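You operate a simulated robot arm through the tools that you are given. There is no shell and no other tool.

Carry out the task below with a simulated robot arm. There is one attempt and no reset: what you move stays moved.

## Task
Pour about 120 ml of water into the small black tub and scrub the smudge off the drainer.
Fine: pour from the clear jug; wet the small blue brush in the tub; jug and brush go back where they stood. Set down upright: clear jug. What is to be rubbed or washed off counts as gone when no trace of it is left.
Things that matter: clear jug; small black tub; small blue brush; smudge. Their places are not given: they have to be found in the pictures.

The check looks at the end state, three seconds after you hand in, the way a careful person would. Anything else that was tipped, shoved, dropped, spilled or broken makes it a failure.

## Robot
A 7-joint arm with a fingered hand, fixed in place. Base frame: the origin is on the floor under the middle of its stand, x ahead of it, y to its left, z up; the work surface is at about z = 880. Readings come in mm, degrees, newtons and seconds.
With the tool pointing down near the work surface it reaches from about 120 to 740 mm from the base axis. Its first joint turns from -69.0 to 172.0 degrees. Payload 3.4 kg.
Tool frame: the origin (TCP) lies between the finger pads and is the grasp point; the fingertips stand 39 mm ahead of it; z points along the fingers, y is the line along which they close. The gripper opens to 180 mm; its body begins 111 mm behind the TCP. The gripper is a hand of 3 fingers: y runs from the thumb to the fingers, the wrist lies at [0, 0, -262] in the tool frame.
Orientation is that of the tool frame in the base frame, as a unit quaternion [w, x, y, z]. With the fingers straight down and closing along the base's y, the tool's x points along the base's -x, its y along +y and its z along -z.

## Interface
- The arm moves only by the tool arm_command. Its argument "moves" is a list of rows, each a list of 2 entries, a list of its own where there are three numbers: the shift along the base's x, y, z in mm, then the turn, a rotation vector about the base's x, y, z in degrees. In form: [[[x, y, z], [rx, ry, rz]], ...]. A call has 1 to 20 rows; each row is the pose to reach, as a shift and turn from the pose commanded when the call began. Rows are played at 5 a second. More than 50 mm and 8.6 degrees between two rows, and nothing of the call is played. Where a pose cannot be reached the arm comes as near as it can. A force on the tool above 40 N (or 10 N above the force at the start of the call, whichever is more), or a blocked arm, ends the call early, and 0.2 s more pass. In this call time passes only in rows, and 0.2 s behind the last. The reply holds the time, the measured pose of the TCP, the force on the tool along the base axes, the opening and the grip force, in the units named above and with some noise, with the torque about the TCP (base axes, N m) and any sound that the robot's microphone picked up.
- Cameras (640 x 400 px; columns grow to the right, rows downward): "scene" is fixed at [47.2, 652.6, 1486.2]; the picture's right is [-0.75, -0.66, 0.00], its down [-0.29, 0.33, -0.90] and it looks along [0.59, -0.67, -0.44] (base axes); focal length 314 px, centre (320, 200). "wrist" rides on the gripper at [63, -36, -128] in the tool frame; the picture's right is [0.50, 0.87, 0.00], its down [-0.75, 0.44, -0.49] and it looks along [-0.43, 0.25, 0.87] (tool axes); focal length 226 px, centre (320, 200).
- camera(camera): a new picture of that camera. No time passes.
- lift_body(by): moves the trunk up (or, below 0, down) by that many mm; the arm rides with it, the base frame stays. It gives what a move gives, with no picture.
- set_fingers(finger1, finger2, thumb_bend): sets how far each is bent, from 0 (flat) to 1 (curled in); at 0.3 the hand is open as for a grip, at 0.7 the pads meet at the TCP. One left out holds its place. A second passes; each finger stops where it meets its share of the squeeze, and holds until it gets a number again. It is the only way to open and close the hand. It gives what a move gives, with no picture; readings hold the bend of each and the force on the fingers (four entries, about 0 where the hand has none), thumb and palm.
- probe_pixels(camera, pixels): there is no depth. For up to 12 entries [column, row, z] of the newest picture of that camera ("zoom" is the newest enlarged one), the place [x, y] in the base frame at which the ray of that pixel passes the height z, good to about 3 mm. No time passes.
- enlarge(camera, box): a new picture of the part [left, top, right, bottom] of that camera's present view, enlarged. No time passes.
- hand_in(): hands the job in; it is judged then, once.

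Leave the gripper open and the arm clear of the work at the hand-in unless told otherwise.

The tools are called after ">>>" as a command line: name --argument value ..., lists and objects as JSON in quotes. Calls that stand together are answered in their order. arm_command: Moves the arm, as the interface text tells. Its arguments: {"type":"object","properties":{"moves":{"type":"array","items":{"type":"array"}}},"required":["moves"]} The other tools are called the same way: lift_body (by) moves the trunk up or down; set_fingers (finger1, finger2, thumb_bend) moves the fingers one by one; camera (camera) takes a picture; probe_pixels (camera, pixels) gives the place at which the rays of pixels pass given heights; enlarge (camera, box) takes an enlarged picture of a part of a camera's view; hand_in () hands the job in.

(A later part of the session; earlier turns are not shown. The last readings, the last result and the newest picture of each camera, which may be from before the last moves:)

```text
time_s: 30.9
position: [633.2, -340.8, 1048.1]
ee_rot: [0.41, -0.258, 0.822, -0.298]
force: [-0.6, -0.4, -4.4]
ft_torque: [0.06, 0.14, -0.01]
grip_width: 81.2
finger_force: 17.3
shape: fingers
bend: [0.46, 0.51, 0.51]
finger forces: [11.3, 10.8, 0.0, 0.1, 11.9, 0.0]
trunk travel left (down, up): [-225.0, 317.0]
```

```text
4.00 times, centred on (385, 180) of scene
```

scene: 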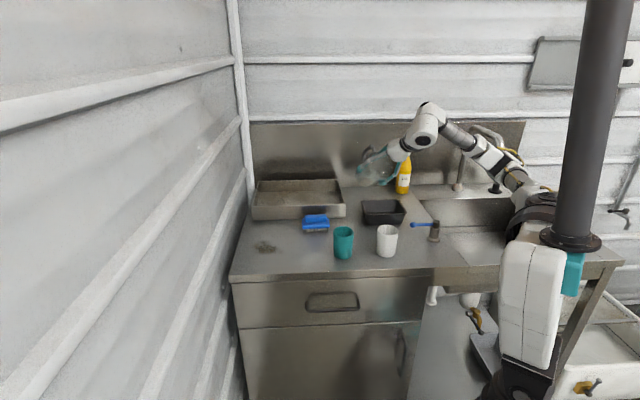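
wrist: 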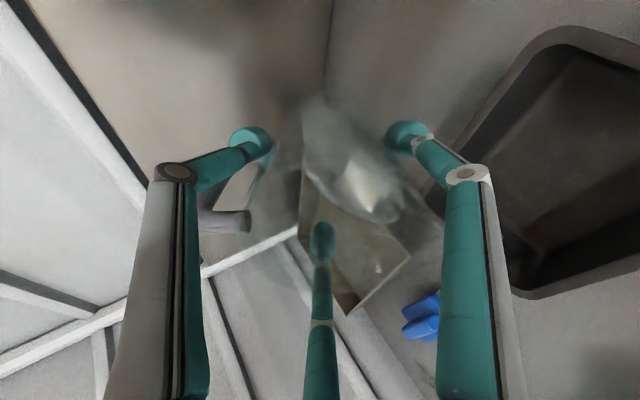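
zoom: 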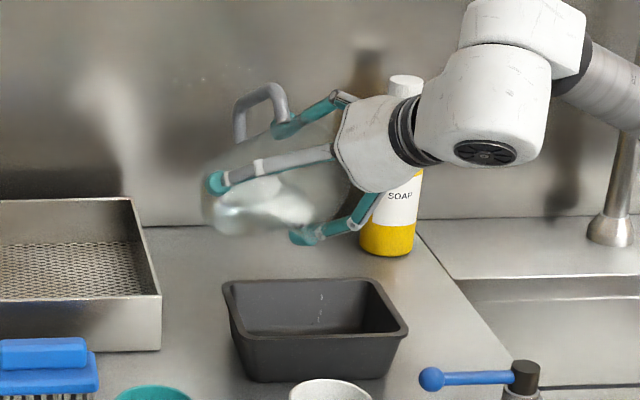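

Drops are starting to fall into the tub (zoom (321,300)–(323,318)), so pouring starts at about 60°. That suggests about 250 ml in the jug, and that roughly 67–68° leaves 130 ml. I tilt to 62° and wait.

>>> arm_command --moves '[[[-0.5, 0.3, -1.5], [-0.5, -0.87, 0]], [[-1.1, 0.65, -3], [-1, -1.73, 0]], [[-1.1, 0.65, -3], [-1, -1.73, 0]], [[-1.1, 0.65, -3], [-1, -1.73, 0]], [[-1.1, 0.65, -3], [-1, -1.73, 0]]]'

>>> enlarge --camera "scene" --box '[340, 130, 430, 230]'

>>> camera --camera "wrist"

```text
time_s: 32.1
position: [630.7, -339.6, 1043.6]
ee_rot: [0.422, -0.257, 0.813, -0.308]
force: [-0.5, -0.8, -3.1]
ft_torque: [0.06, 0.13, 0.03]
grip_width: 80.9
finger_force: 16.8
shape: fingers
bend: [0.46, 0.51, 0.51]
finger forces: [11.3, 10.7, 0.0, 0.1, 11.9, 0.0]
trunk travel left (down, up): [-225.0, 317.0]
```

```text
4.00 times, centred on (385, 180) of scene
```

zoom: 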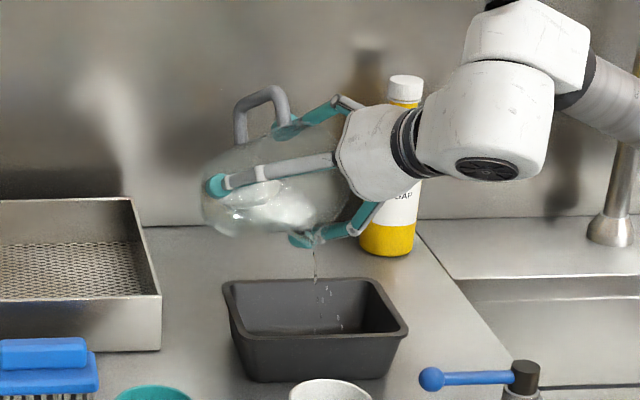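

```text
taken
```

wrist: 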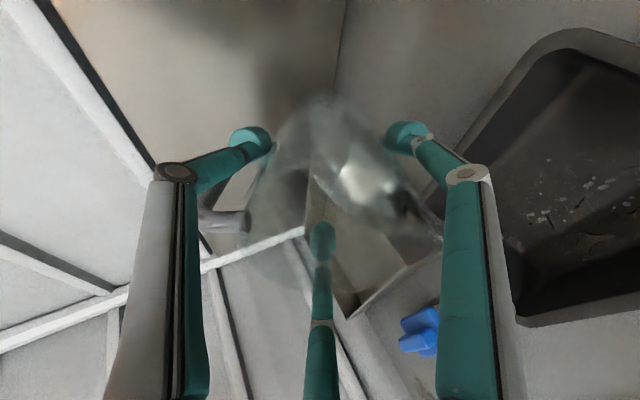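

A thin stream falls inside the tub (from (314,250) to (320,330)). I hold here for 2 s to see how it settles.

>>> arm_command --moves '[[[0, 0, 0], [0, 0, 0]], [[0, 0, 0], [0, 0, 0]], [[0, 0, 0], [0, 0, 0]], [[0, 0, 0], [0, 0, 0]], [[0, 0, 0], [0, 0, 0]], [[0, 0, 0], [0, 0, 0]], [[0, 0, 0], [0, 0, 0]], [[0, 0, 0], [0, 0, 0]], [[0, 0, 0], [0, 0, 0]], [[0, 0, 0], [0, 0, 0]]]'

>>> enlarge --camera "scene" --box '[340, 130, 430, 230]'

>>> enlarge --camera "wrist" --box '[380, 0, 640, 340]'

```text
time_s: 34.4
position: [630.6, -339.9, 1044.1]
ee_rot: [0.422, -0.257, 0.813, -0.308]
force: [-0.9, -1.0, -3.3]
ft_torque: [0.04, 0.16, 0.02]
grip_width: 81.0
finger_force: 17.1
shape: fingers
bend: [0.46, 0.51, 0.51]
finger forces: [11.3, 10.8, 0.1, 0.0, 11.9, 0.0]
trunk travel left (down, up): [-225.0, 317.0]
```

```text
4.00 times, centred on (385, 180) of scene
```

zoom: 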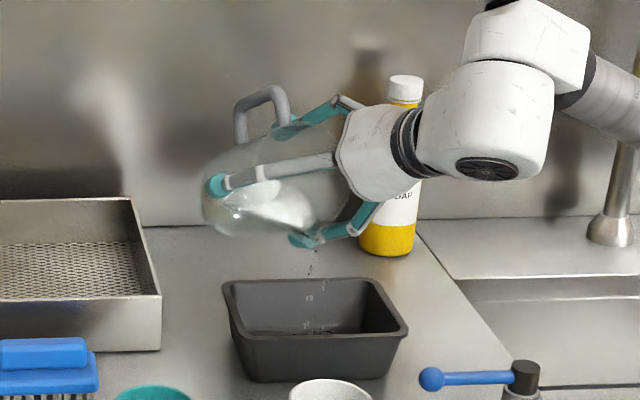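

```text
1.18 times, centred on (510, 170) of wrist
```

zoom: 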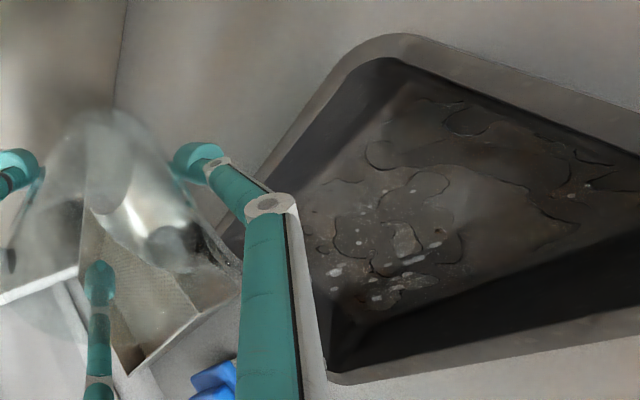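

It settles to a drip, and some water lies in the tub. I tilt to 64.5° and hold.

>>> arm_command --moves '[[[-0.6, 0.35, -1], [-0.5, -0.87, 0]], [[-1.2, 0.7, -2], [-1, -1.73, 0]], [[-1.5, 0.9, -2.5], [-1.25, -2.165, 0]], [[-1.5, 0.9, -2.5], [-1.25, -2.165, 0]], [[-1.5, 0.9, -2.5], [-1.25, -2.165, 0]], [[-1.5, 0.9, -2.5], [-1.25, -2.165, 0]], [[-1.5, 0.9, -2.5], [-1.25, -2.165, 0]], [[-1.5, 0.9, -2.5], [-1.25, -2.165, 0]], [[-1.5, 0.9, -2.5], [-1.25, -2.165, 0]], [[-1.5, 0.9, -2.5], [-1.25, -2.165, 0]], [[-1.5, 0.9, -2.5], [-1.25, -2.165, 0]], [[-1.5, 0.9, -2.5], [-1.25, -2.165, 0]]]'

>>> enlarge --camera "scene" --box '[340, 130, 430, 230]'

>>> enlarge --camera "wrist" --box '[380, 0, 640, 340]'

```text
time_s: 37.0
position: [630.8, -339.3, 1041.1]
ee_rot: [0.434, -0.256, 0.802, -0.322]
force: [-0.1, -0.2, -3.7]
ft_torque: [0.04, 0.15, -0.02]
grip_width: 81.2
finger_force: 17.1
shape: fingers
bend: [0.46, 0.51, 0.51]
finger forces: [11.2, 10.6, 0.1, 0.1, 11.9, 0.0]
trunk travel left (down, up): [-225.0, 317.0]
```

```text
4.00 times, centred on (385, 180) of scene
```

zoom: 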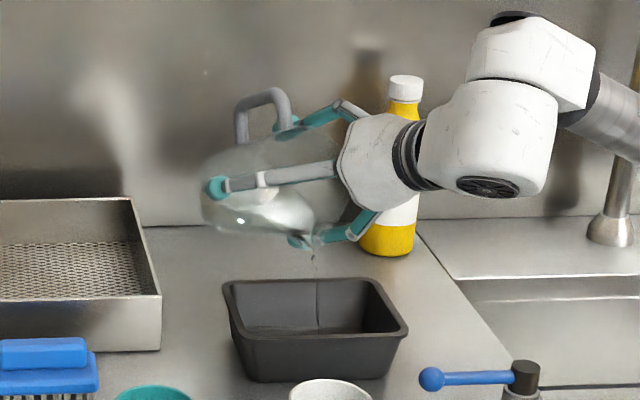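

```text
1.18 times, centred on (510, 170) of wrist
```

zoom: 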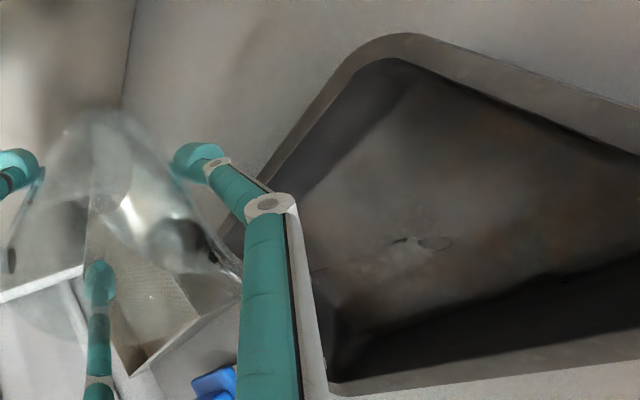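

The bottom of the tub is now covered, and a thin stream continues. I hold 2 s more and read the weight.

>>> arm_command --moves '[[[0, 0, 0], [0, 0, 0]], [[0, 0, 0], [0, 0, 0]], [[0, 0, 0], [0, 0, 0]], [[0, 0, 0], [0, 0, 0]], [[0, 0, 0], [0, 0, 0]], [[0, 0, 0], [0, 0, 0]], [[0, 0, 0], [0, 0, 0]], [[0, 0, 0], [0, 0, 0]]]'

>>> arm_command --moves '[[[0, 0, 0], [0, 0, 0]]]'

>>> arm_command --moves '[[[0, 0, 0], [0, 0, 0]]]'

>>> arm_command --moves '[[[0, 0, 0], [0, 0, 0]]]'

>>> enlarge --camera "scene" --box '[340, 130, 430, 230]'

```text
time_s: 38.8
position: [629.4, -339.7, 1042.8]
ee_rot: [0.434, -0.255, 0.802, -0.322]
force: [0.1, -0.5, -3.5]
ft_torque: [0.06, 0.16, 0.0]
grip_width: 81.1
finger_force: 16.5
shape: fingers
bend: [0.46, 0.51, 0.51]
finger forces: [11.2, 10.7, 0.0, 0.0, 11.8, 0.0]
trunk travel left (down, up): [-225.0, 317.0]
```

```text
time_s: 39.1
position: [630.7, -338.1, 1042.5]
ee_rot: [0.434, -0.255, 0.801, -0.323]
force: [-0.7, -0.8, -2.9]
ft_torque: [0.07, 0.13, 0.0]
grip_width: 81.1
finger_force: 16.0
shape: fingers
bend: [0.46, 0.51, 0.51]
finger forces: [11.3, 10.7, 0.1, 0.0, 12.0, 0.0]
trunk travel left (down, up): [-225.0, 317.0]
```

```text
time_s: 39.5
position: [631.1, -338.6, 1042.3]
ee_rot: [0.434, -0.255, 0.802, -0.322]
force: [-0.1, -0.3, -4.1]
ft_torque: [0.06, 0.14, -0.01]
grip_width: 81.0
finger_force: 16.6
shape: fingers
bend: [0.46, 0.51, 0.51]
finger forces: [11.2, 10.7, 0.0, 0.0, 11.9, 0.0]
trunk travel left (down, up): [-225.0, 317.0]
```

```text
time_s: 40.0
position: [630.6, -338.2, 1041.3]
ee_rot: [0.434, -0.255, 0.802, -0.322]
force: [-0.8, 0.4, -2.0]
ft_torque: [0.06, 0.16, 0.01]
grip_width: 80.9
finger_force: 16.7
shape: fingers
bend: [0.46, 0.51, 0.51]
finger forces: [11.3, 10.7, 0.1, 0.0, 11.9, 0.0]
trunk travel left (down, up): [-225.0, 317.0]
```

```text
4.00 times, centred on (385, 180) of scene
```

zoom: 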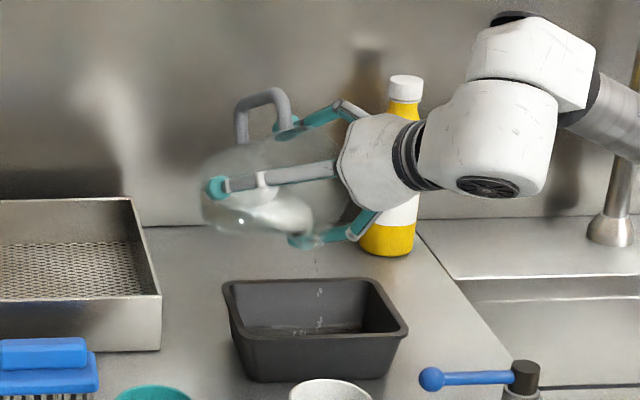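

Mean now ≈ −3.25 N, i.e. about 70 ml out, matching the geometry (about 73 ml). I tilt to 67° and hold until it settles.

>>> arm_command --moves '[[[-0.5, 0.3, -0.5], [-0.4, -0.69, 0]], [[-1, 0.6, -1], [-0.8, -1.39, 0]], [[-1.6, 0.9, -2], [-1.25, -2.165, 0]], [[-1.6, 0.9, -2], [-1.25, -2.165, 0]], [[-1.6, 0.9, -2], [-1.25, -2.165, 0]], [[-1.6, 0.9, -2], [-1.25, -2.165, 0]], [[-1.6, 0.9, -2], [-1.25, -2.165, 0]], [[-1.6, 0.9, -2], [-1.25, -2.165, 0]], [[-1.6, 0.9, -2], [-1.25, -2.165, 0]], [[-1.6, 0.9, -2], [-1.25, -2.165, 0]], [[-1.6, 0.9, -2], [-1.25, -2.165, 0]], [[-1.6, 0.9, -2], [-1.25, -2.165, 0]], [[-1.6, 0.9, -2], [-1.25, -2.165, 0]], [[-1.6, 0.9, -2], [-1.25, -2.165, 0]], [[-1.6, 0.9, -2], [-1.25, -2.165, 0]], [[-1.6, 0.9, -2], [-1.25, -2.165, 0]], [[-1.6, 0.9, -2], [-1.25, -2.165, 0]], [[-1.6, 0.9, -2], [-1.25, -2.165, 0]]]'

>>> arm_command --moves '[[[0, 0, 0], [0, 0, 0]]]'

>>> arm_command --moves '[[[0, 0, 0], [0, 0, 0]]]'

>>> arm_command --moves '[[[0, 0, 0], [0, 0, 0]]]'

>>> enlarge --camera "scene" --box '[340, 130, 430, 230]'

>>> enlarge --camera "wrist" --box '[380, 0, 640, 340]'

```text
time_s: 43.8
position: [628.7, -337.0, 1039.5]
ee_rot: [0.446, -0.254, 0.789, -0.336]
force: [0.1, 0.5, -3.1]
ft_torque: [0.04, 0.13, -0.02]
grip_width: 80.9
finger_force: 17.0
shape: fingers
bend: [0.46, 0.51, 0.51]
finger forces: [11.1, 10.7, 0.0, 0.0, 11.9, 0.0]
trunk travel left (down, up): [-225.0, 317.0]
```

```text
time_s: 44.1
position: [628.3, -338.1, 1039.7]
ee_rot: [0.446, -0.254, 0.79, -0.335]
force: [-0.1, 0.5, -3.3]
ft_torque: [0.08, 0.16, -0.01]
grip_width: 80.8
finger_force: 17.5
shape: fingers
bend: [0.46, 0.51, 0.51]
finger forces: [11.2, 10.7, 0.0, 0.0, 11.9, 0.0]
trunk travel left (down, up): [-225.0, 317.0]
```

```text
time_s: 44.5
position: [629.6, -337.7, 1039.6]
ee_rot: [0.447, -0.255, 0.79, -0.335]
force: [0.5, -0.4, -3.0]
ft_torque: [0.05, 0.11, 0.02]
grip_width: 81.1
finger_force: 17.0
shape: fingers
bend: [0.46, 0.51, 0.51]
finger forces: [11.1, 10.7, 0.1, 0.0, 11.8, 0.0]
trunk travel left (down, up): [-225.0, 317.0]
```

```text
time_s: 45.0
position: [628.7, -338.0, 1040.7]
ee_rot: [0.447, -0.254, 0.789, -0.336]
force: [-0.4, 0.8, -2.7]
ft_torque: [0.1, 0.11, 0.01]
grip_width: 81.1
finger_force: 17.0
shape: fingers
bend: [0.46, 0.51, 0.51]
finger forces: [11.0, 10.7, 0.1, 0.0, 11.8, 0.1]
trunk travel left (down, up): [-225.0, 317.0]
```

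```text
4.00 times, centred on (385, 180) of scene
```

zoom: 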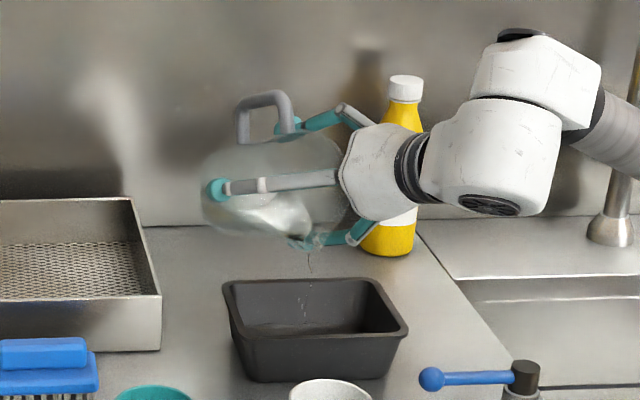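

```text
1.18 times, centred on (510, 170) of wrist
```

zoom: 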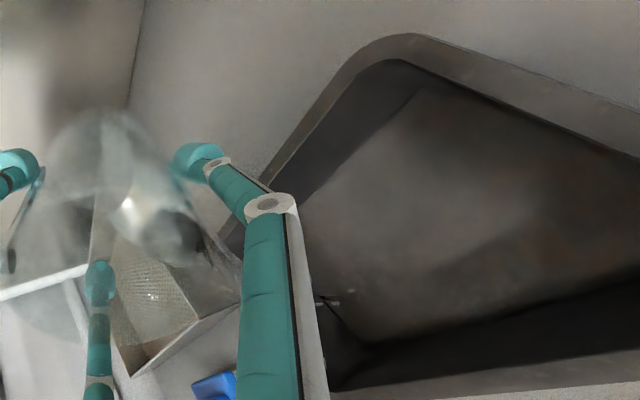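

Mean ≈ −3.03 N, about 94 ml ± 30 by weight and about 108 ml by geometry. I zoom in on the tub to judge the level, and take more weight readings.

>>> enlarge --camera "scene" --box '[355, 190, 415, 230]'

>>> arm_command --moves '[[[0, 0, 0], [0, 0, 0]]]'

>>> arm_command --moves '[[[0, 0, 0], [0, 0, 0]]]'

>>> arm_command --moves '[[[0, 0, 0], [0, 0, 0]]]'

>>> arm_command --moves '[[[0, 0, 0], [0, 0, 0]]]'

>>> arm_command --moves '[[[0, 0, 0], [0, 0, 0]]]'

>>> arm_command --moves '[[[0, 0, 0], [0, 0, 0]]]'

```text
10.00 times, centred on (385, 210) of scene
```

zoom: 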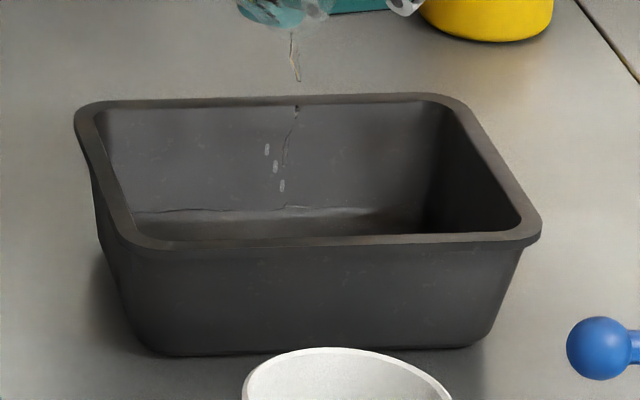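

```text
time_s: 45.4
position: [628.3, -336.9, 1039.9]
ee_rot: [0.446, -0.254, 0.79, -0.336]
force: [-0.2, -0.2, -3.5]
ft_torque: [0.04, 0.13, -0.03]
grip_width: 81.3
finger_force: 17.1
shape: fingers
bend: [0.46, 0.51, 0.51]
finger forces: [11.0, 10.8, 0.0, 0.0, 11.9, 0.1]
trunk travel left (down, up): [-225.0, 317.0]
```

```text
time_s: 45.8
position: [629.3, -338.0, 1040.8]
ee_rot: [0.446, -0.254, 0.79, -0.336]
force: [0.0, 0.1, -2.6]
ft_torque: [0.06, 0.13, 0.0]
grip_width: 80.9
finger_force: 16.5
shape: fingers
bend: [0.46, 0.51, 0.51]
finger forces: [11.0, 10.6, 0.0, 0.0, 11.9, 0.0]
trunk travel left (down, up): [-225.0, 317.0]
```

```text
time_s: 46.1
position: [629.7, -338.2, 1039.6]
ee_rot: [0.447, -0.254, 0.79, -0.336]
force: [0.5, -0.5, -1.9]
ft_torque: [0.05, 0.14, -0.01]
grip_width: 80.9
finger_force: 17.2
shape: fingers
bend: [0.46, 0.51, 0.51]
finger forces: [11.0, 10.8, 0.0, 0.1, 11.9, 0.0]
trunk travel left (down, up): [-225.0, 317.0]
```

```text
time_s: 46.5
position: [628.8, -338.2, 1039.9]
ee_rot: [0.446, -0.254, 0.79, -0.336]
force: [0.2, 0.2, -1.9]
ft_torque: [0.06, 0.1, 0.0]
grip_width: 80.9
finger_force: 17.3
shape: fingers
bend: [0.46, 0.51, 0.51]
finger forces: [11.0, 10.7, 0.1, 0.0, 11.9, 0.0]
trunk travel left (down, up): [-225.0, 317.0]
```

```text
time_s: 47.0
position: [628.7, -337.9, 1039.8]
ee_rot: [0.447, -0.254, 0.789, -0.336]
force: [-0.1, 0.2, -3.1]
ft_torque: [0.06, 0.15, 0.0]
grip_width: 81.2
finger_force: 16.7
shape: fingers
bend: [0.46, 0.51, 0.51]
finger forces: [10.9, 10.6, 0.0, 0.0, 11.9, 0.0]
trunk travel left (down, up): [-225.0, 317.0]
```

```text
time_s: 47.4
position: [628.1, -337.5, 1039.2]
ee_rot: [0.446, -0.254, 0.79, -0.336]
force: [0.6, 0.5, -2.9]
ft_torque: [0.05, 0.15, -0.03]
grip_width: 80.8
finger_force: 17.0
shape: fingers
bend: [0.46, 0.51, 0.51]
finger forces: [11.0, 10.7, 0.0, 0.0, 12.0, 0.0]
trunk travel left (down, up): [-225.0, 317.0]
```

The mean of ten readings at 67° is −2.80 N against −3.99 N before: about 120 ml ± 25 by weight, about 110 ml by geometry. It still drips into the tub. I take a few more readings to sharpen this.

>>> arm_command --moves '[[[0, 0, 0], [0, 0, 0]]]'

>>> arm_command --moves '[[[0, 0, 0], [0, 0, 0]]]'

>>> arm_command --moves '[[[0, 0, 0], [0, 0, 0]]]'

>>> arm_command --moves '[[[0, 0, 0], [0, 0, 0]]]'

>>> arm_command --moves '[[[0, 0, 0], [0, 0, 0]]]'

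>>> arm_command --moves '[[[0, 0, 0], [0, 0, 0]]]'

>>> arm_command --moves '[[[0, 0, 0], [0, 0, 0]]]'

>>> arm_command --moves '[[[0, 0, 0], [0, 0, 0]]]'

>>> enlarge --camera "scene" --box '[355, 190, 415, 230]'

```text
time_s: 47.8
position: [628.7, -337.3, 1039.6]
ee_rot: [0.446, -0.254, 0.79, -0.336]
force: [0.0, 0.0, -2.7]
ft_torque: [0.08, 0.11, 0.0]
grip_width: 81.2
finger_force: 16.7
shape: fingers
bend: [0.46, 0.51, 0.51]
finger forces: [11.0, 10.7, 0.0, 0.0, 12.0, 0.1]
trunk travel left (down, up): [-225.0, 317.0]
```

```text
time_s: 48.1
position: [629.6, -337.2, 1040.0]
ee_rot: [0.447, -0.254, 0.789, -0.336]
force: [0.2, 0.5, -3.3]
ft_torque: [0.03, 0.1, 0.04]
grip_width: 81.0
finger_force: 17.0
shape: fingers
bend: [0.46, 0.51, 0.51]
finger forces: [10.9, 10.7, 0.1, 0.0, 12.0, 0.0]
trunk travel left (down, up): [-225.0, 317.0]
```

```text
time_s: 48.5
position: [628.5, -339.0, 1040.5]
ee_rot: [0.446, -0.254, 0.79, -0.336]
force: [-0.8, 1.0, -3.5]
ft_torque: [0.04, 0.11, 0.03]
grip_width: 81.1
finger_force: 17.0
shape: fingers
bend: [0.46, 0.51, 0.51]
finger forces: [10.9, 10.8, 0.1, 0.1, 12.0, 0.0]
trunk travel left (down, up): [-225.0, 317.0]
```

```text
time_s: 49.0
position: [629.1, -337.8, 1039.4]
ee_rot: [0.446, -0.253, 0.79, -0.336]
force: [-0.5, -0.7, -3.3]
ft_torque: [0.02, 0.12, 0.0]
grip_width: 81.0
finger_force: 17.3
shape: fingers
bend: [0.46, 0.51, 0.51]
finger forces: [11.0, 10.7, 0.0, 0.1, 12.0, 0.0]
trunk travel left (down, up): [-225.0, 317.0]
```

```text
time_s: 49.4
position: [629.6, -338.5, 1041.7]
ee_rot: [0.446, -0.253, 0.79, -0.336]
force: [0.2, 0.6, -3.5]
ft_torque: [0.06, 0.15, -0.04]
grip_width: 80.8
finger_force: 17.1
shape: fingers
bend: [0.46, 0.51, 0.51]
finger forces: [11.0, 10.7, 0.1, 0.0, 12.0, 0.0]
trunk travel left (down, up): [-225.0, 317.0]
```

```text
time_s: 49.8
position: [628.9, -338.0, 1039.9]
ee_rot: [0.447, -0.254, 0.789, -0.336]
force: [-0.2, 0.9, -3.4]
ft_torque: [0.05, 0.14, 0.0]
grip_width: 81.1
finger_force: 17.1
shape: fingers
bend: [0.46, 0.51, 0.51]
finger forces: [11.0, 10.7, 0.1, 0.0, 12.1, 0.1]
trunk travel left (down, up): [-225.0, 317.0]
```

```text
time_s: 50.1
position: [628.2, -338.4, 1040.4]
ee_rot: [0.446, -0.254, 0.79, -0.335]
force: [0.5, 0.2, -2.6]
ft_torque: [0.04, 0.1, 0.03]
grip_width: 81.0
finger_force: 16.9
shape: fingers
bend: [0.46, 0.51, 0.51]
finger forces: [11.0, 10.8, 0.0, 0.1, 12.0, 0.1]
trunk travel left (down, up): [-225.0, 317.0]
```

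```text
time_s: 50.5
position: [628.1, -337.8, 1041.1]
ee_rot: [0.445, -0.254, 0.79, -0.336]
force: [-1.1, 0.2, -3.1]
ft_torque: [0.05, 0.12, 0.0]
grip_width: 81.1
finger_force: 17.2
shape: fingers
bend: [0.46, 0.51, 0.51]
finger forces: [11.0, 10.7, 0.1, 0.0, 11.9, 0.0]
trunk travel left (down, up): [-225.0, 317.0]
```

```text
10.00 times, centred on (385, 210) of scene
```

zoom: 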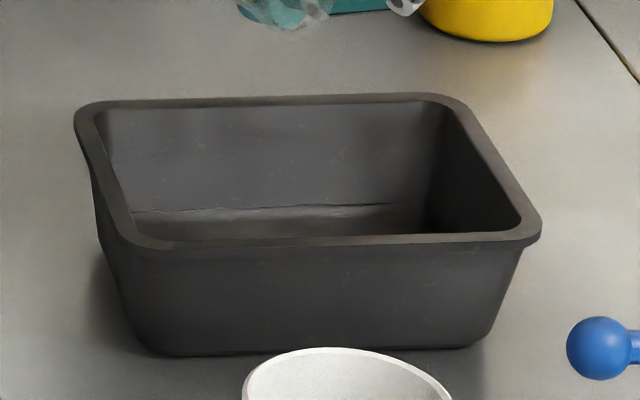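

Now 18 readings average −2.97 N, so about 104 ml ± 20; geometry says 110, the level in the tub a little under 100. Dripping has stopped. I tilt a further 1.2° for about 15 ml more and let it settle.

>>> arm_command --moves '[[[-0.4, 0.25, 0], [-0.3, -0.52, 0]], [[-0.8, 0.5, 0], [-0.6, -1.04, 0]], [[-0.8, 0.5, 0], [-0.6, -1.04, 0]], [[-0.8, 0.5, 0], [-0.6, -1.04, 0]], [[-0.8, 0.5, 0], [-0.6, -1.04, 0]], [[-0.8, 0.5, 0], [-0.6, -1.04, 0]], [[-0.8, 0.5, 0], [-0.6, -1.04, 0]], [[-0.8, 0.5, 0], [-0.6, -1.04, 0]], [[-0.8, 0.5, 0], [-0.6, -1.04, 0]], [[-0.8, 0.5, 0], [-0.6, -1.04, 0]], [[-0.8, 0.5, 0], [-0.6, -1.04, 0]], [[-0.8, 0.5, 0], [-0.6, -1.04, 0]], [[-0.8, 0.5, 0], [-0.6, -1.04, 0]], [[-0.8, 0.5, 0], [-0.6, -1.04, 0]], [[-0.8, 0.5, 0], [-0.6, -1.04, 0]], [[-0.8, 0.5, 0], [-0.6, -1.04, 0]]]'

>>> enlarge --camera "scene" --box '[340, 150, 430, 230]'

>>> arm_command --moves '[[[0, 0, 0], [0, 0, 0]]]'

>>> arm_command --moves '[[[0, 0, 0], [0, 0, 0]]]'

>>> arm_command --moves '[[[0, 0, 0], [0, 0, 0]]]'

>>> arm_command --moves '[[[0, 0, 0], [0, 0, 0]]]'

>>> enlarge --camera "scene" --box '[355, 190, 415, 230]'

```text
time_s: 54.0
position: [627.7, -337.3, 1040.9]
ee_rot: [0.452, -0.252, 0.784, -0.342]
force: [0.3, 0.4, -2.4]
ft_torque: [0.06, 0.14, 0.0]
grip_width: 80.8
finger_force: 17.0
shape: fingers
bend: [0.46, 0.51, 0.51]
finger forces: [10.9, 10.7, 0.0, 0.0, 11.8, 0.1]
trunk travel left (down, up): [-225.0, 317.0]
```

```text
5.00 times, centred on (385, 190) of scene
```

zoom: 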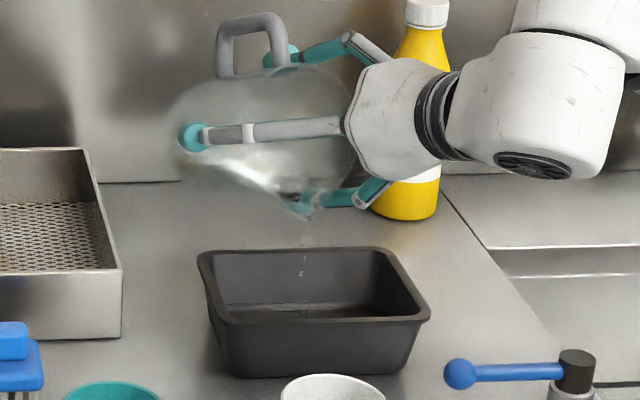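

```text
time_s: 54.4
position: [629.0, -337.5, 1039.9]
ee_rot: [0.452, -0.253, 0.784, -0.342]
force: [-0.3, -0.1, -3.2]
ft_torque: [0.03, 0.14, 0.04]
grip_width: 80.8
finger_force: 16.4
shape: fingers
bend: [0.46, 0.51, 0.51]
finger forces: [11.0, 10.7, 0.0, 0.0, 11.9, 0.1]
trunk travel left (down, up): [-225.0, 317.0]
```

```text
time_s: 54.8
position: [627.7, -338.6, 1040.7]
ee_rot: [0.452, -0.252, 0.784, -0.343]
force: [0.5, 0.0, -3.5]
ft_torque: [0.05, 0.15, -0.02]
grip_width: 81.2
finger_force: 16.7
shape: fingers
bend: [0.46, 0.51, 0.51]
finger forces: [11.1, 10.7, 0.1, 0.1, 11.9, 0.0]
trunk travel left (down, up): [-225.0, 317.0]
```

```text
time_s: 55.1
position: [626.4, -337.5, 1038.8]
ee_rot: [0.452, -0.253, 0.784, -0.342]
force: [-0.7, 0.3, -3.2]
ft_torque: [0.05, 0.14, -0.03]
grip_width: 80.7
finger_force: 16.7
shape: fingers
bend: [0.46, 0.51, 0.51]
finger forces: [10.9, 10.7, 0.0, 0.1, 11.9, 0.0]
trunk travel left (down, up): [-225.0, 317.0]
```

```text
time_s: 55.5
position: [626.6, -337.8, 1040.6]
ee_rot: [0.452, -0.253, 0.784, -0.342]
force: [0.2, -0.1, -3.6]
ft_torque: [0.04, 0.15, -0.02]
grip_width: 81.0
finger_force: 16.9
shape: fingers
bend: [0.46, 0.51, 0.51]
finger forces: [11.1, 10.7, 0.1, 0.0, 12.0, 0.0]
trunk travel left (down, up): [-225.0, 317.0]
```

```text
10.00 times, centred on (385, 210) of scene
```

zoom: 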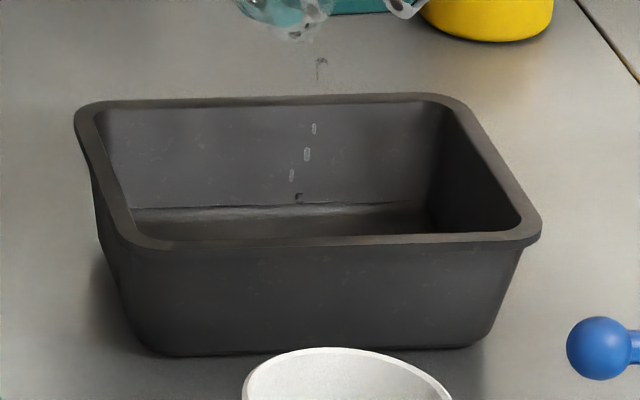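

Weight now suggests about 105 ml, geometry about 125 ml, level about 100 ml. A sharper test is to compare the jug's own water level upright at the lifted place with my earlier picture. I wait a second, then tilt the jug back up over the tub.

>>> arm_command --moves '[[[0, 0, 0], [0, 0, 0]], [[0, 0, 0], [0, 0, 0]], [[0, 0, 0], [0, 0, 0]], [[0, 0, 0], [0, 0, 0]], [[0, 0, 0], [0, 0, 0]]]'

>>> arm_command --moves '[[[2, -1.2, 6], [2, 3.464, 0]], [[5.5, -3.2, 9], [4.5, 7.794, 0]], [[8, -4.6, 20], [7, 12.124, 0]], [[10.6, -6.2, 35.5], [10.1, 17.493, 0]], [[12.2, -7.1, 40], [13, 22.516, 0]], [[13.5, -7.9, 44], [15.5, 26.846, 0]], [[14.1, -8.3, 45.5], [18, 31.176, 0]], [[14.2, -8.3, 45.5], [20.5, 35.506, 0]], [[14, -8.2, 45.5], [23, 39.836, 0]], [[13.3, -7.8, 45.5], [25.5, 44.166, 0]], [[12.2, -7.1, 45.5], [28, 48.496, 0]], [[10.4, -6.1, 45.5], [30.5, 52.826, 0]], [[9, -5.3, 45.5], [32.75, 56.723, 0]], [[7.8, -4.6, 45.5], [34.1, 59.061, 0]], [[7.8, -4.6, 45.5], [34.1, 59.061, 0]]]'

>>> enlarge --camera "scene" --box '[340, 130, 430, 230]'

>>> camera --camera "wrist"

```text
time_s: 56.8
position: [627.8, -338.4, 1041.0]
ee_rot: [0.453, -0.252, 0.784, -0.343]
force: [0.0, 0.9, -2.2]
ft_torque: [0.08, 0.12, -0.01]
grip_width: 80.9
finger_force: 17.0
shape: fingers
bend: [0.46, 0.51, 0.51]
finger forces: [11.0, 10.8, 0.0, 0.0, 11.9, 0.1]
trunk travel left (down, up): [-225.0, 317.0]
```

```text
time_s: 60.0
position: [636.7, -341.1, 1085.4]
ee_rot: [0.066, -0.249, 0.964, 0.059]
force: [-0.1, -0.4, -2.9]
ft_torque: [-0.01, 0.02, 0.03]
grip_width: 80.6
finger_force: 16.7
shape: fingers
bend: [0.46, 0.51, 0.51]
finger forces: [9.9, 10.5, 0.1, 0.0, 12.7, 0.0]
trunk travel left (down, up): [-225.0, 317.0]
```

```text
4.00 times, centred on (385, 180) of scene
```

zoom: 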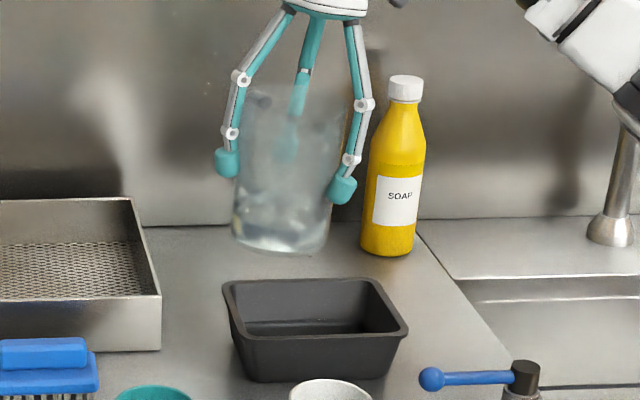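

```text
taken
```

wrist: 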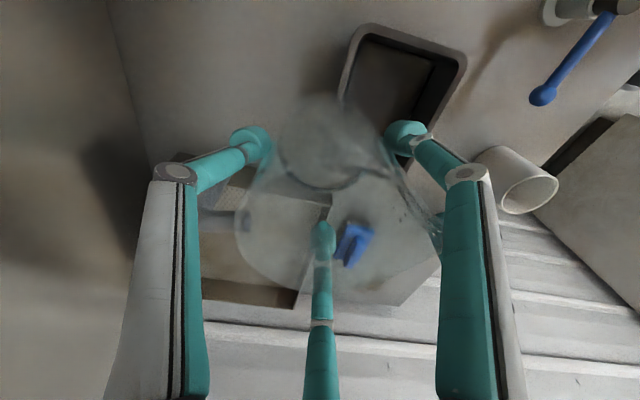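

The jug is upright again. I go back the same way: shift (105.5,−47.5,−8.5) with −85° yaw, to the lifted place over the jug's spot.

>>> arm_command --moves '[[[3, -1, 0], [0, 0, -2]], [[8, -4, -0.8], [0, 0, -6]], [[14, -6, -1.2], [0, 0, -10.5]], [[20, -9, -1.6], [0, 0, -15]], [[26, -12, -2], [0, 0, -20]], [[32, -14.5, -2.5], [0, 0, -25]], [[38, -17, -3], [0, 0, -30]], [[44, -20, -3.5], [0, 0, -35]], [[50, -22.5, -4], [0, 0, -40]], [[56, -25, -4.5], [0, 0, -45]], [[62, -28, -5], [0, 0, -50]], [[68, -30.5, -5.5], [0, 0, -55]], [[74, -33, -6], [0, 0, -60]], [[80, -36, -6.5], [0, 0, -65]], [[86, -39, -7], [0, 0, -70]], [[92, -41.5, -7.5], [0, 0, -74.5]], [[98, -44, -8], [0, 0, -79]], [[102, -46, -8.5], [0, 0, -82]], [[105.5, -47.5, -8.5], [0, 0, -84.5]], [[105.5, -47.5, -8.5], [0, 0, -85]]]'

>>> arm_command --moves '[[[0, 0, 0], [0, 0, 0]], [[0, 0, 0], [0, 0, 0]], [[0, 0, 0], [0, 0, 0]], [[0, 0, 0], [0, 0, 0]], [[0, 0, 0], [0, 0, 0]]]'

>>> enlarge --camera "scene" --box '[325, 130, 415, 205]'

>>> enlarge --camera "scene" --box '[355, 190, 415, 230]'

```text
time_s: 64.2
position: [742.3, -390.1, 1076.1]
ee_rot: [0.088, 0.469, 0.879, -0.001]
force: [-0.5, 0.6, -2.4]
ft_torque: [0.01, 0.06, 0.06]
grip_width: 79.9
finger_force: 16.5
shape: fingers
bend: [0.46, 0.51, 0.51]
finger forces: [9.8, 10.6, 0.0, 0.0, 12.4, 0.1]
trunk travel left (down, up): [-225.0, 317.0]
```

```text
time_s: 65.3
position: [742.4, -389.7, 1077.3]
ee_rot: [0.087, 0.468, 0.879, 0.0]
force: [-0.2, 0.6, -3.8]
ft_torque: [0.03, 0.01, 0.0]
grip_width: 80.1
finger_force: 16.4
shape: fingers
bend: [0.46, 0.51, 0.51]
finger forces: [9.9, 10.7, 0.1, 0.1, 12.5, 0.0]
trunk travel left (down, up): [-225.0, 317.0]
```

```text
5.33 times, centred on (370, 168) of scene
```

zoom: 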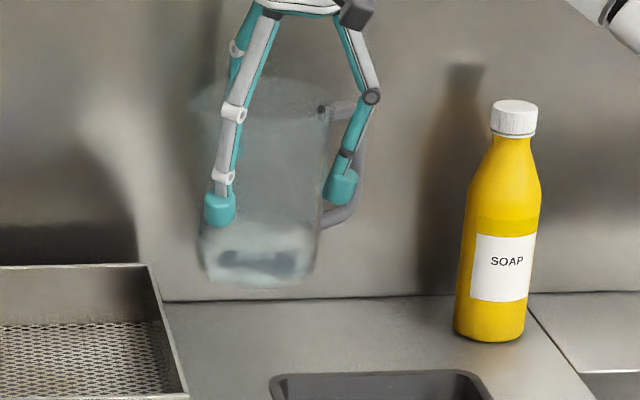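

```text
10.00 times, centred on (385, 210) of scene
```

zoom: 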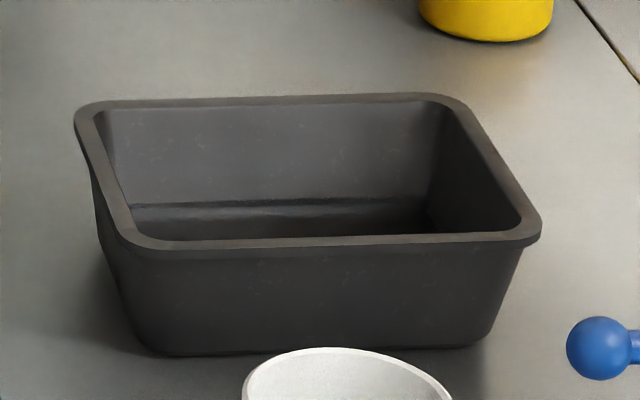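

I lower the jug to just above its spot (88 of the 90 mm), shifted (−3,−3) to undo the small shove, so I can compare the water level with the first picture.

>>> arm_command --moves '[[[-0.5, -0.5, -8], [0, 0, 0]], [[-1, -1, -16], [0, 0, 0]], [[-1.5, -1.5, -24], [0, 0, 0]], [[-2, -2, -32], [0, 0, 0]], [[-2.5, -2.5, -40], [0, 0, 0]], [[-3, -3, -48], [0, 0, 0]], [[-3, -3, -56], [0, 0, 0]], [[-3, -3, -64], [0, 0, 0]], [[-3, -3, -70], [0, 0, 0]], [[-3, -3, -76], [0, 0, 0]], [[-3, -3, -81], [0, 0, 0]], [[-3, -3, -85], [0, 0, 0]], [[-3, -3, -87], [0, 0, 0]], [[-3, -3, -87], [0, 0, 0]], [[-3, -3, -87], [0, 0, 0]]]'

>>> enlarge --camera "scene" --box '[335, 155, 415, 205]'

```text
time_s: 68.5
position: [738.6, -392.5, 990.3]
ee_rot: [0.088, 0.468, 0.879, 0.0]
force: [0.6, 0.2, -2.8]
ft_torque: [-0.02, 0.02, 0.02]
grip_width: 79.8
finger_force: 17.0
shape: fingers
bend: [0.46, 0.51, 0.51]
finger forces: [10.0, 10.5, 0.1, 0.0, 12.5, 0.0]
trunk travel left (down, up): [-225.0, 317.0]
```

```text
8.00 times, centred on (375, 180) of scene
```

zoom: 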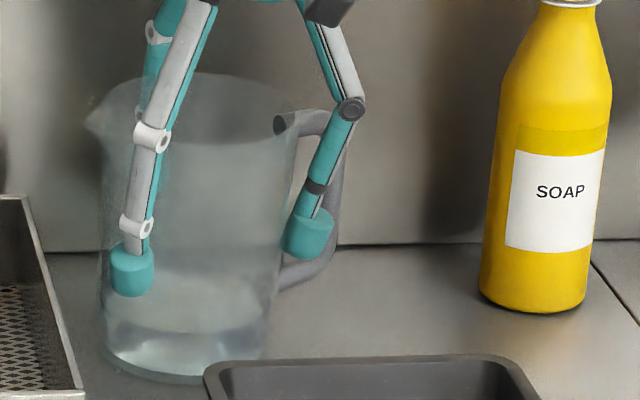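

I zoom in closer on the jug's lower part to find the water surface edges.

>>> enlarge --camera "scene" --box '[340, 180, 380, 206]'

```text
15.38 times, centred on (360, 193) of scene
```

zoom: 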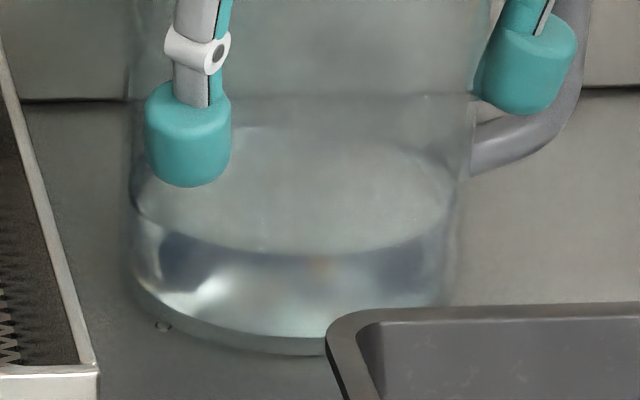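

The water surface in the jug dropped by about 14 mm, which means about 100 ml poured so far — a bit short of 120. There is also one tiny droplet beside the jug at zoom (163,326). I'll pour about 20 ml more. First a closer look at that droplet and whether it's on the bench.

>>> enlarge --camera "scene" --box '[342, 194, 362, 206]'

>>> camera --camera "wrist"

```text
16.00 times, centred on (352, 200) of scene
```

zoom: 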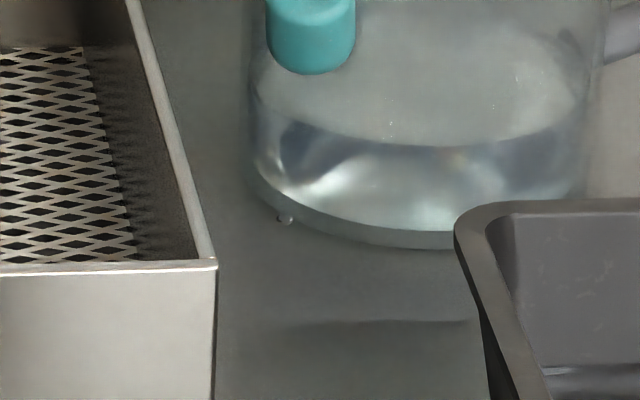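

```text
taken
```

wrist: 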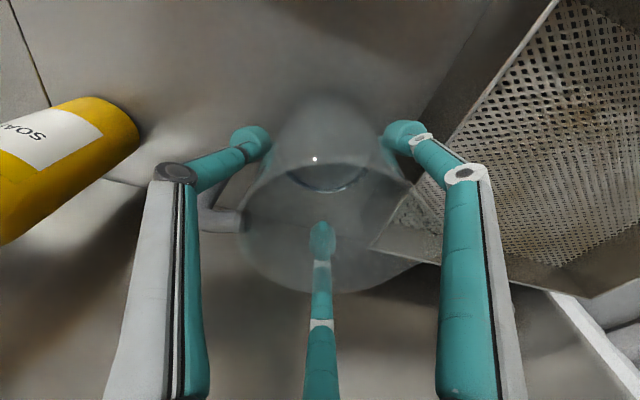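

That is a single droplet clinging to the jug's base edge. I lift the jug again and go back to the tub for about 20 ml more.

>>> arm_command --moves '[[[0, 0, 4], [0, 0, 0]], [[0.5, 0.5, 12], [0, 0, 0]], [[1, 1, 20], [0, 0, 0]], [[1.5, 1.5, 30], [0, 0, 0]], [[2, 2, 40], [0, 0, 0]], [[2.5, 2.5, 50], [0, 0, 0]], [[3, 3, 60], [0, 0, 0]], [[3, 3, 70], [0, 0, 0]], [[3, 3, 80], [0, 0, 0]], [[3, 3, 87], [0, 0, 0]], [[3, 3, 87], [0, 0, 0]]]'

>>> arm_command --moves '[[[-3, 1, 0.4], [0, 0, 2]], [[-8, 4, 0.8], [0, 0, 6]], [[-14, 6, 1.2], [0, 0, 10.5]], [[-20, 9, 1.6], [0, 0, 15]], [[-26, 12, 2], [0, 0, 20]], [[-32, 14.5, 2.5], [0, 0, 25]], [[-38, 17, 3], [0, 0, 30]], [[-44, 20, 3.5], [0, 0, 35]], [[-50, 22.5, 4], [0, 0, 40]], [[-56, 25, 4.5], [0, 0, 45]], [[-62, 28, 5], [0, 0, 50]], [[-68, 30.5, 5.5], [0, 0, 55]], [[-74, 33, 6], [0, 0, 60]], [[-80, 36, 6.5], [0, 0, 65]], [[-86, 39, 7], [0, 0, 70]], [[-92, 41.5, 7.5], [0, 0, 74.5]], [[-98, 44, 8], [0, 0, 79]], [[-102, 46, 8.5], [0, 0, 82]], [[-105.5, 47.5, 8.5], [0, 0, 84.5]], [[-105.5, 47.5, 8.5], [0, 0, 85]]]'

>>> enlarge --camera "scene" --box '[335, 130, 430, 230]'

```text
time_s: 71.0
position: [741.8, -389.8, 1078.1]
ee_rot: [0.086, 0.467, 0.88, -0.001]
force: [0.0, 0.0, -3.0]
ft_torque: [-0.01, 0.03, 0.0]
grip_width: 79.7
finger_force: 16.3
shape: fingers
bend: [0.46, 0.5, 0.51]
finger forces: [10.0, 10.6, 0.1, 0.0, 12.4, 0.1]
trunk travel left (down, up): [-225.0, 317.0]
```

```text
time_s: 75.2
position: [636.0, -341.5, 1086.3]
ee_rot: [0.065, -0.249, 0.964, 0.06]
force: [-0.2, 0.4, -3.1]
ft_torque: [0.01, 0.01, 0.0]
grip_width: 79.4
finger_force: 16.0
shape: fingers
bend: [0.46, 0.5, 0.51]
finger forces: [9.8, 10.6, 0.0, 0.0, 12.2, 0.0]
trunk travel left (down, up): [-225.0, 317.0]
```

```text
4.00 times, centred on (382, 180) of scene
```

zoom: 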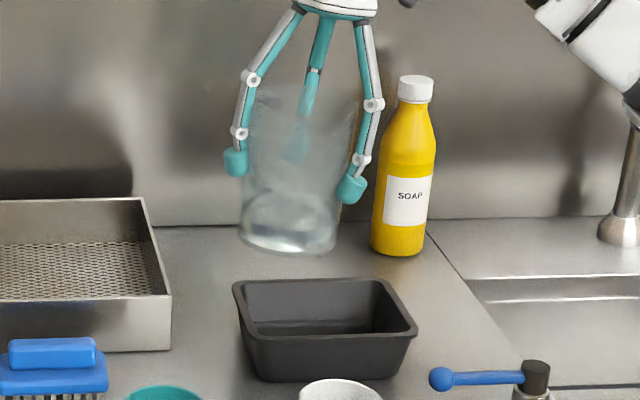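

The jug is in pre-pour position again, grip steady. I tilt to 67.5° along the same path, then on to 70° and hold.

>>> arm_command --moves '[[[1.6, -1, 0], [-2, -3.464, 0]], [[3.2, -1.9, 0], [-4, -6.928, 0]], [[4.4, -2.5, 0], [-6, -10.392, 0]], [[5.4, -3.1, 0], [-8, -13.856, 0]], [[6, -3.5, 0], [-10, -17.32, 0]], [[6.4, -3.7, 0], [-12, -20.785, 0]], [[6.4, -3.7, 0], [-14, -24.249, 0]], [[6.3, -3.7, 0], [-16, -27.713, 0]], [[5.8, -3.4, -2], [-18, -31.177, 0]], [[5.1, -3, -4], [-20, -34.641, 0]], [[4, -2.3, -7], [-22, -38.105, 0]], [[2.8, -1.6, -10], [-24, -41.569, 0]], [[1, -0.6, -19], [-26, -45.033, 0]], [[-0.7, 0.4, -28], [-28, -48.497, 0]], [[-2.8, 1.65, -38], [-30, -51.962, 0]], [[-4.5, 2.6, -41.5], [-31.5, -54.56, 0]], [[-6.3, 3.7, -44.5], [-33, -57.158, 0]], [[-7.3, 4.3, -45.5], [-33.75, -58.457, 0]], [[-7.3, 4.3, -45.5], [-33.75, -58.457, 0]]]'

>>> enlarge --camera "scene" --box '[340, 150, 430, 230]'

```text
time_s: 79.2
position: [626.9, -338.3, 1039.0]
ee_rot: [0.45, -0.253, 0.787, -0.338]
force: [0.2, 1.2, -2.8]
ft_torque: [0.08, 0.17, -0.02]
grip_width: 78.8
finger_force: 16.3
shape: fingers
bend: [0.46, 0.5, 0.52]
finger forces: [10.6, 10.9, 0.0, 0.1, 11.5, 0.1]
trunk travel left (down, up): [-225.0, 317.0]
```

```text
5.00 times, centred on (385, 190) of scene
```

zoom: 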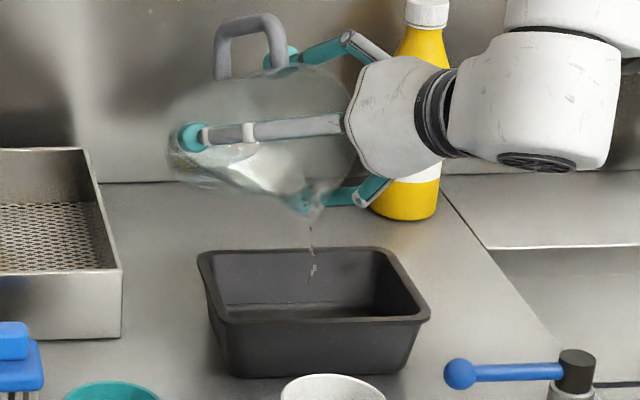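

Drops are falling into the tub already. On to 70°, with a 2.5 s hold.

>>> arm_command --moves '[[[-0.5, 0.3, 0], [-0.4, -0.693, 0]], [[-1, 0.6, 0], [-0.8, -1.386, 0]], [[-1.6, 1, 0], [-1.25, -2.165, 0]], [[-1.6, 1, 0], [-1.25, -2.165, 0]], [[-1.6, 1, 0], [-1.25, -2.165, 0]], [[-1.6, 1, 0], [-1.25, -2.165, 0]], [[-1.6, 1, 0], [-1.25, -2.165, 0]], [[-1.6, 1, 0], [-1.25, -2.165, 0]], [[-1.6, 1, 0], [-1.25, -2.165, 0]], [[-1.6, 1, 0], [-1.25, -2.165, 0]], [[-1.6, 1, 0], [-1.25, -2.165, 0]], [[-1.6, 1, 0], [-1.25, -2.165, 0]], [[-1.6, 1, 0], [-1.25, -2.165, 0]], [[-1.6, 1, 0], [-1.25, -2.165, 0]]]'

>>> enlarge --camera "scene" --box '[340, 150, 430, 230]'

>>> enlarge --camera "scene" --box '[355, 190, 415, 230]'

```text
time_s: 82.2
position: [625.8, -337.6, 1040.7]
ee_rot: [0.461, -0.252, 0.775, -0.351]
force: [-0.4, -0.1, -2.5]
ft_torque: [0.02, 0.14, 0.0]
grip_width: 78.5
finger_force: 16.8
shape: fingers
bend: [0.46, 0.5, 0.52]
finger forces: [10.4, 10.9, 0.1, 0.0, 11.5, 0.0]
trunk travel left (down, up): [-225.0, 317.0]
```

```text
5.00 times, centred on (385, 190) of scene
```

zoom: 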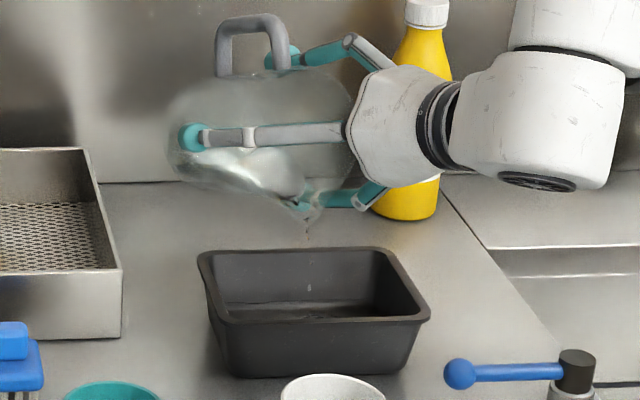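

```text
10.00 times, centred on (385, 210) of scene
```

zoom: 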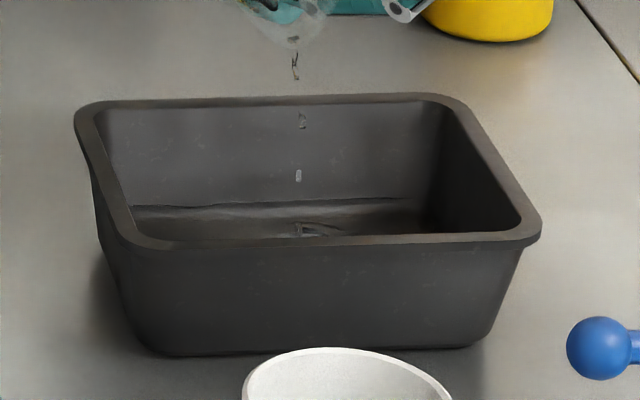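

The stream has thinned to drops; landing well inside the tub. I hold a bit more and take weight readings.

>>> arm_command --moves '[[[0, 0, 0], [0, 0, 0]], [[0, 0, 0], [0, 0, 0]], [[0, 0, 0], [0, 0, 0]]]'

>>> arm_command --moves '[[[0, 0, 0], [0, 0, 0]]]'

>>> arm_command --moves '[[[0, 0, 0], [0, 0, 0]]]'

>>> arm_command --moves '[[[0, 0, 0], [0, 0, 0]]]'

>>> arm_command --moves '[[[0, 0, 0], [0, 0, 0]]]'

>>> arm_command --moves '[[[0, 0, 0], [0, 0, 0]]]'

>>> arm_command --moves '[[[0, 0, 0], [0, 0, 0]]]'

>>> enlarge --camera "scene" --box '[355, 190, 415, 230]'

```text
time_s: 83.0
position: [627.0, -336.8, 1039.6]
ee_rot: [0.461, -0.252, 0.775, -0.351]
force: [0.6, -0.3, -2.9]
ft_torque: [0.05, 0.12, 0.0]
grip_width: 79.0
finger_force: 16.1
shape: fingers
bend: [0.46, 0.5, 0.52]
finger forces: [10.5, 10.8, 0.1, 0.0, 11.4, 0.0]
trunk travel left (down, up): [-225.0, 317.0]
```

```text
time_s: 83.3
position: [626.8, -336.7, 1040.4]
ee_rot: [0.461, -0.252, 0.775, -0.352]
force: [0.9, -0.5, -2.9]
ft_torque: [0.02, 0.1, 0.02]
grip_width: 78.8
finger_force: 16.9
shape: fingers
bend: [0.46, 0.5, 0.52]
finger forces: [10.5, 10.9, 0.1, 0.0, 11.5, 0.1]
trunk travel left (down, up): [-225.0, 317.0]
```

```text
time_s: 83.8
position: [626.3, -338.5, 1039.8]
ee_rot: [0.46, -0.253, 0.775, -0.352]
force: [-0.8, -0.1, -2.9]
ft_torque: [0.05, 0.16, 0.0]
grip_width: 78.9
finger_force: 16.6
shape: fingers
bend: [0.46, 0.5, 0.52]
finger forces: [10.5, 10.9, 0.0, 0.0, 11.5, 0.0]
trunk travel left (down, up): [-225.0, 317.0]
```

```text
time_s: 84.2
position: [625.9, -337.1, 1039.7]
ee_rot: [0.461, -0.252, 0.775, -0.351]
force: [0.0, 0.0, -2.0]
ft_torque: [0.03, 0.15, -0.03]
grip_width: 79.0
finger_force: 16.4
shape: fingers
bend: [0.46, 0.5, 0.52]
finger forces: [10.5, 10.8, 0.0, 0.0, 11.5, 0.0]
trunk travel left (down, up): [-225.0, 317.0]
```

```text
time_s: 84.5
position: [627.1, -336.8, 1038.8]
ee_rot: [0.461, -0.252, 0.775, -0.351]
force: [0.1, 0.2, -2.5]
ft_torque: [0.06, 0.16, -0.03]
grip_width: 79.2
finger_force: 16.5
shape: fingers
bend: [0.46, 0.5, 0.52]
finger forces: [10.5, 11.0, 0.0, 0.1, 11.5, 0.1]
trunk travel left (down, up): [-225.0, 317.0]
```

```text
time_s: 85.0
position: [627.0, -337.3, 1039.6]
ee_rot: [0.461, -0.252, 0.775, -0.351]
force: [0.0, -0.2, -2.7]
ft_torque: [0.05, 0.13, -0.03]
grip_width: 78.8
finger_force: 16.5
shape: fingers
bend: [0.46, 0.5, 0.52]
finger forces: [10.5, 10.9, 0.0, 0.0, 11.4, 0.0]
trunk travel left (down, up): [-225.0, 317.0]
```

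```text
time_s: 85.3
position: [626.8, -336.8, 1039.3]
ee_rot: [0.461, -0.251, 0.775, -0.352]
force: [-0.3, -0.1, -2.4]
ft_torque: [0.02, 0.14, -0.03]
grip_width: 79.0
finger_force: 17.1
shape: fingers
bend: [0.46, 0.5, 0.52]
finger forces: [10.6, 10.9, 0.0, 0.0, 11.6, 0.0]
trunk travel left (down, up): [-225.0, 317.0]
```

```text
10.00 times, centred on (385, 210) of scene
```

zoom: 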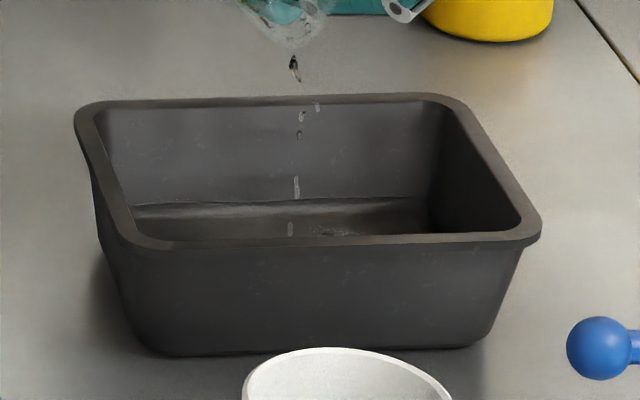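

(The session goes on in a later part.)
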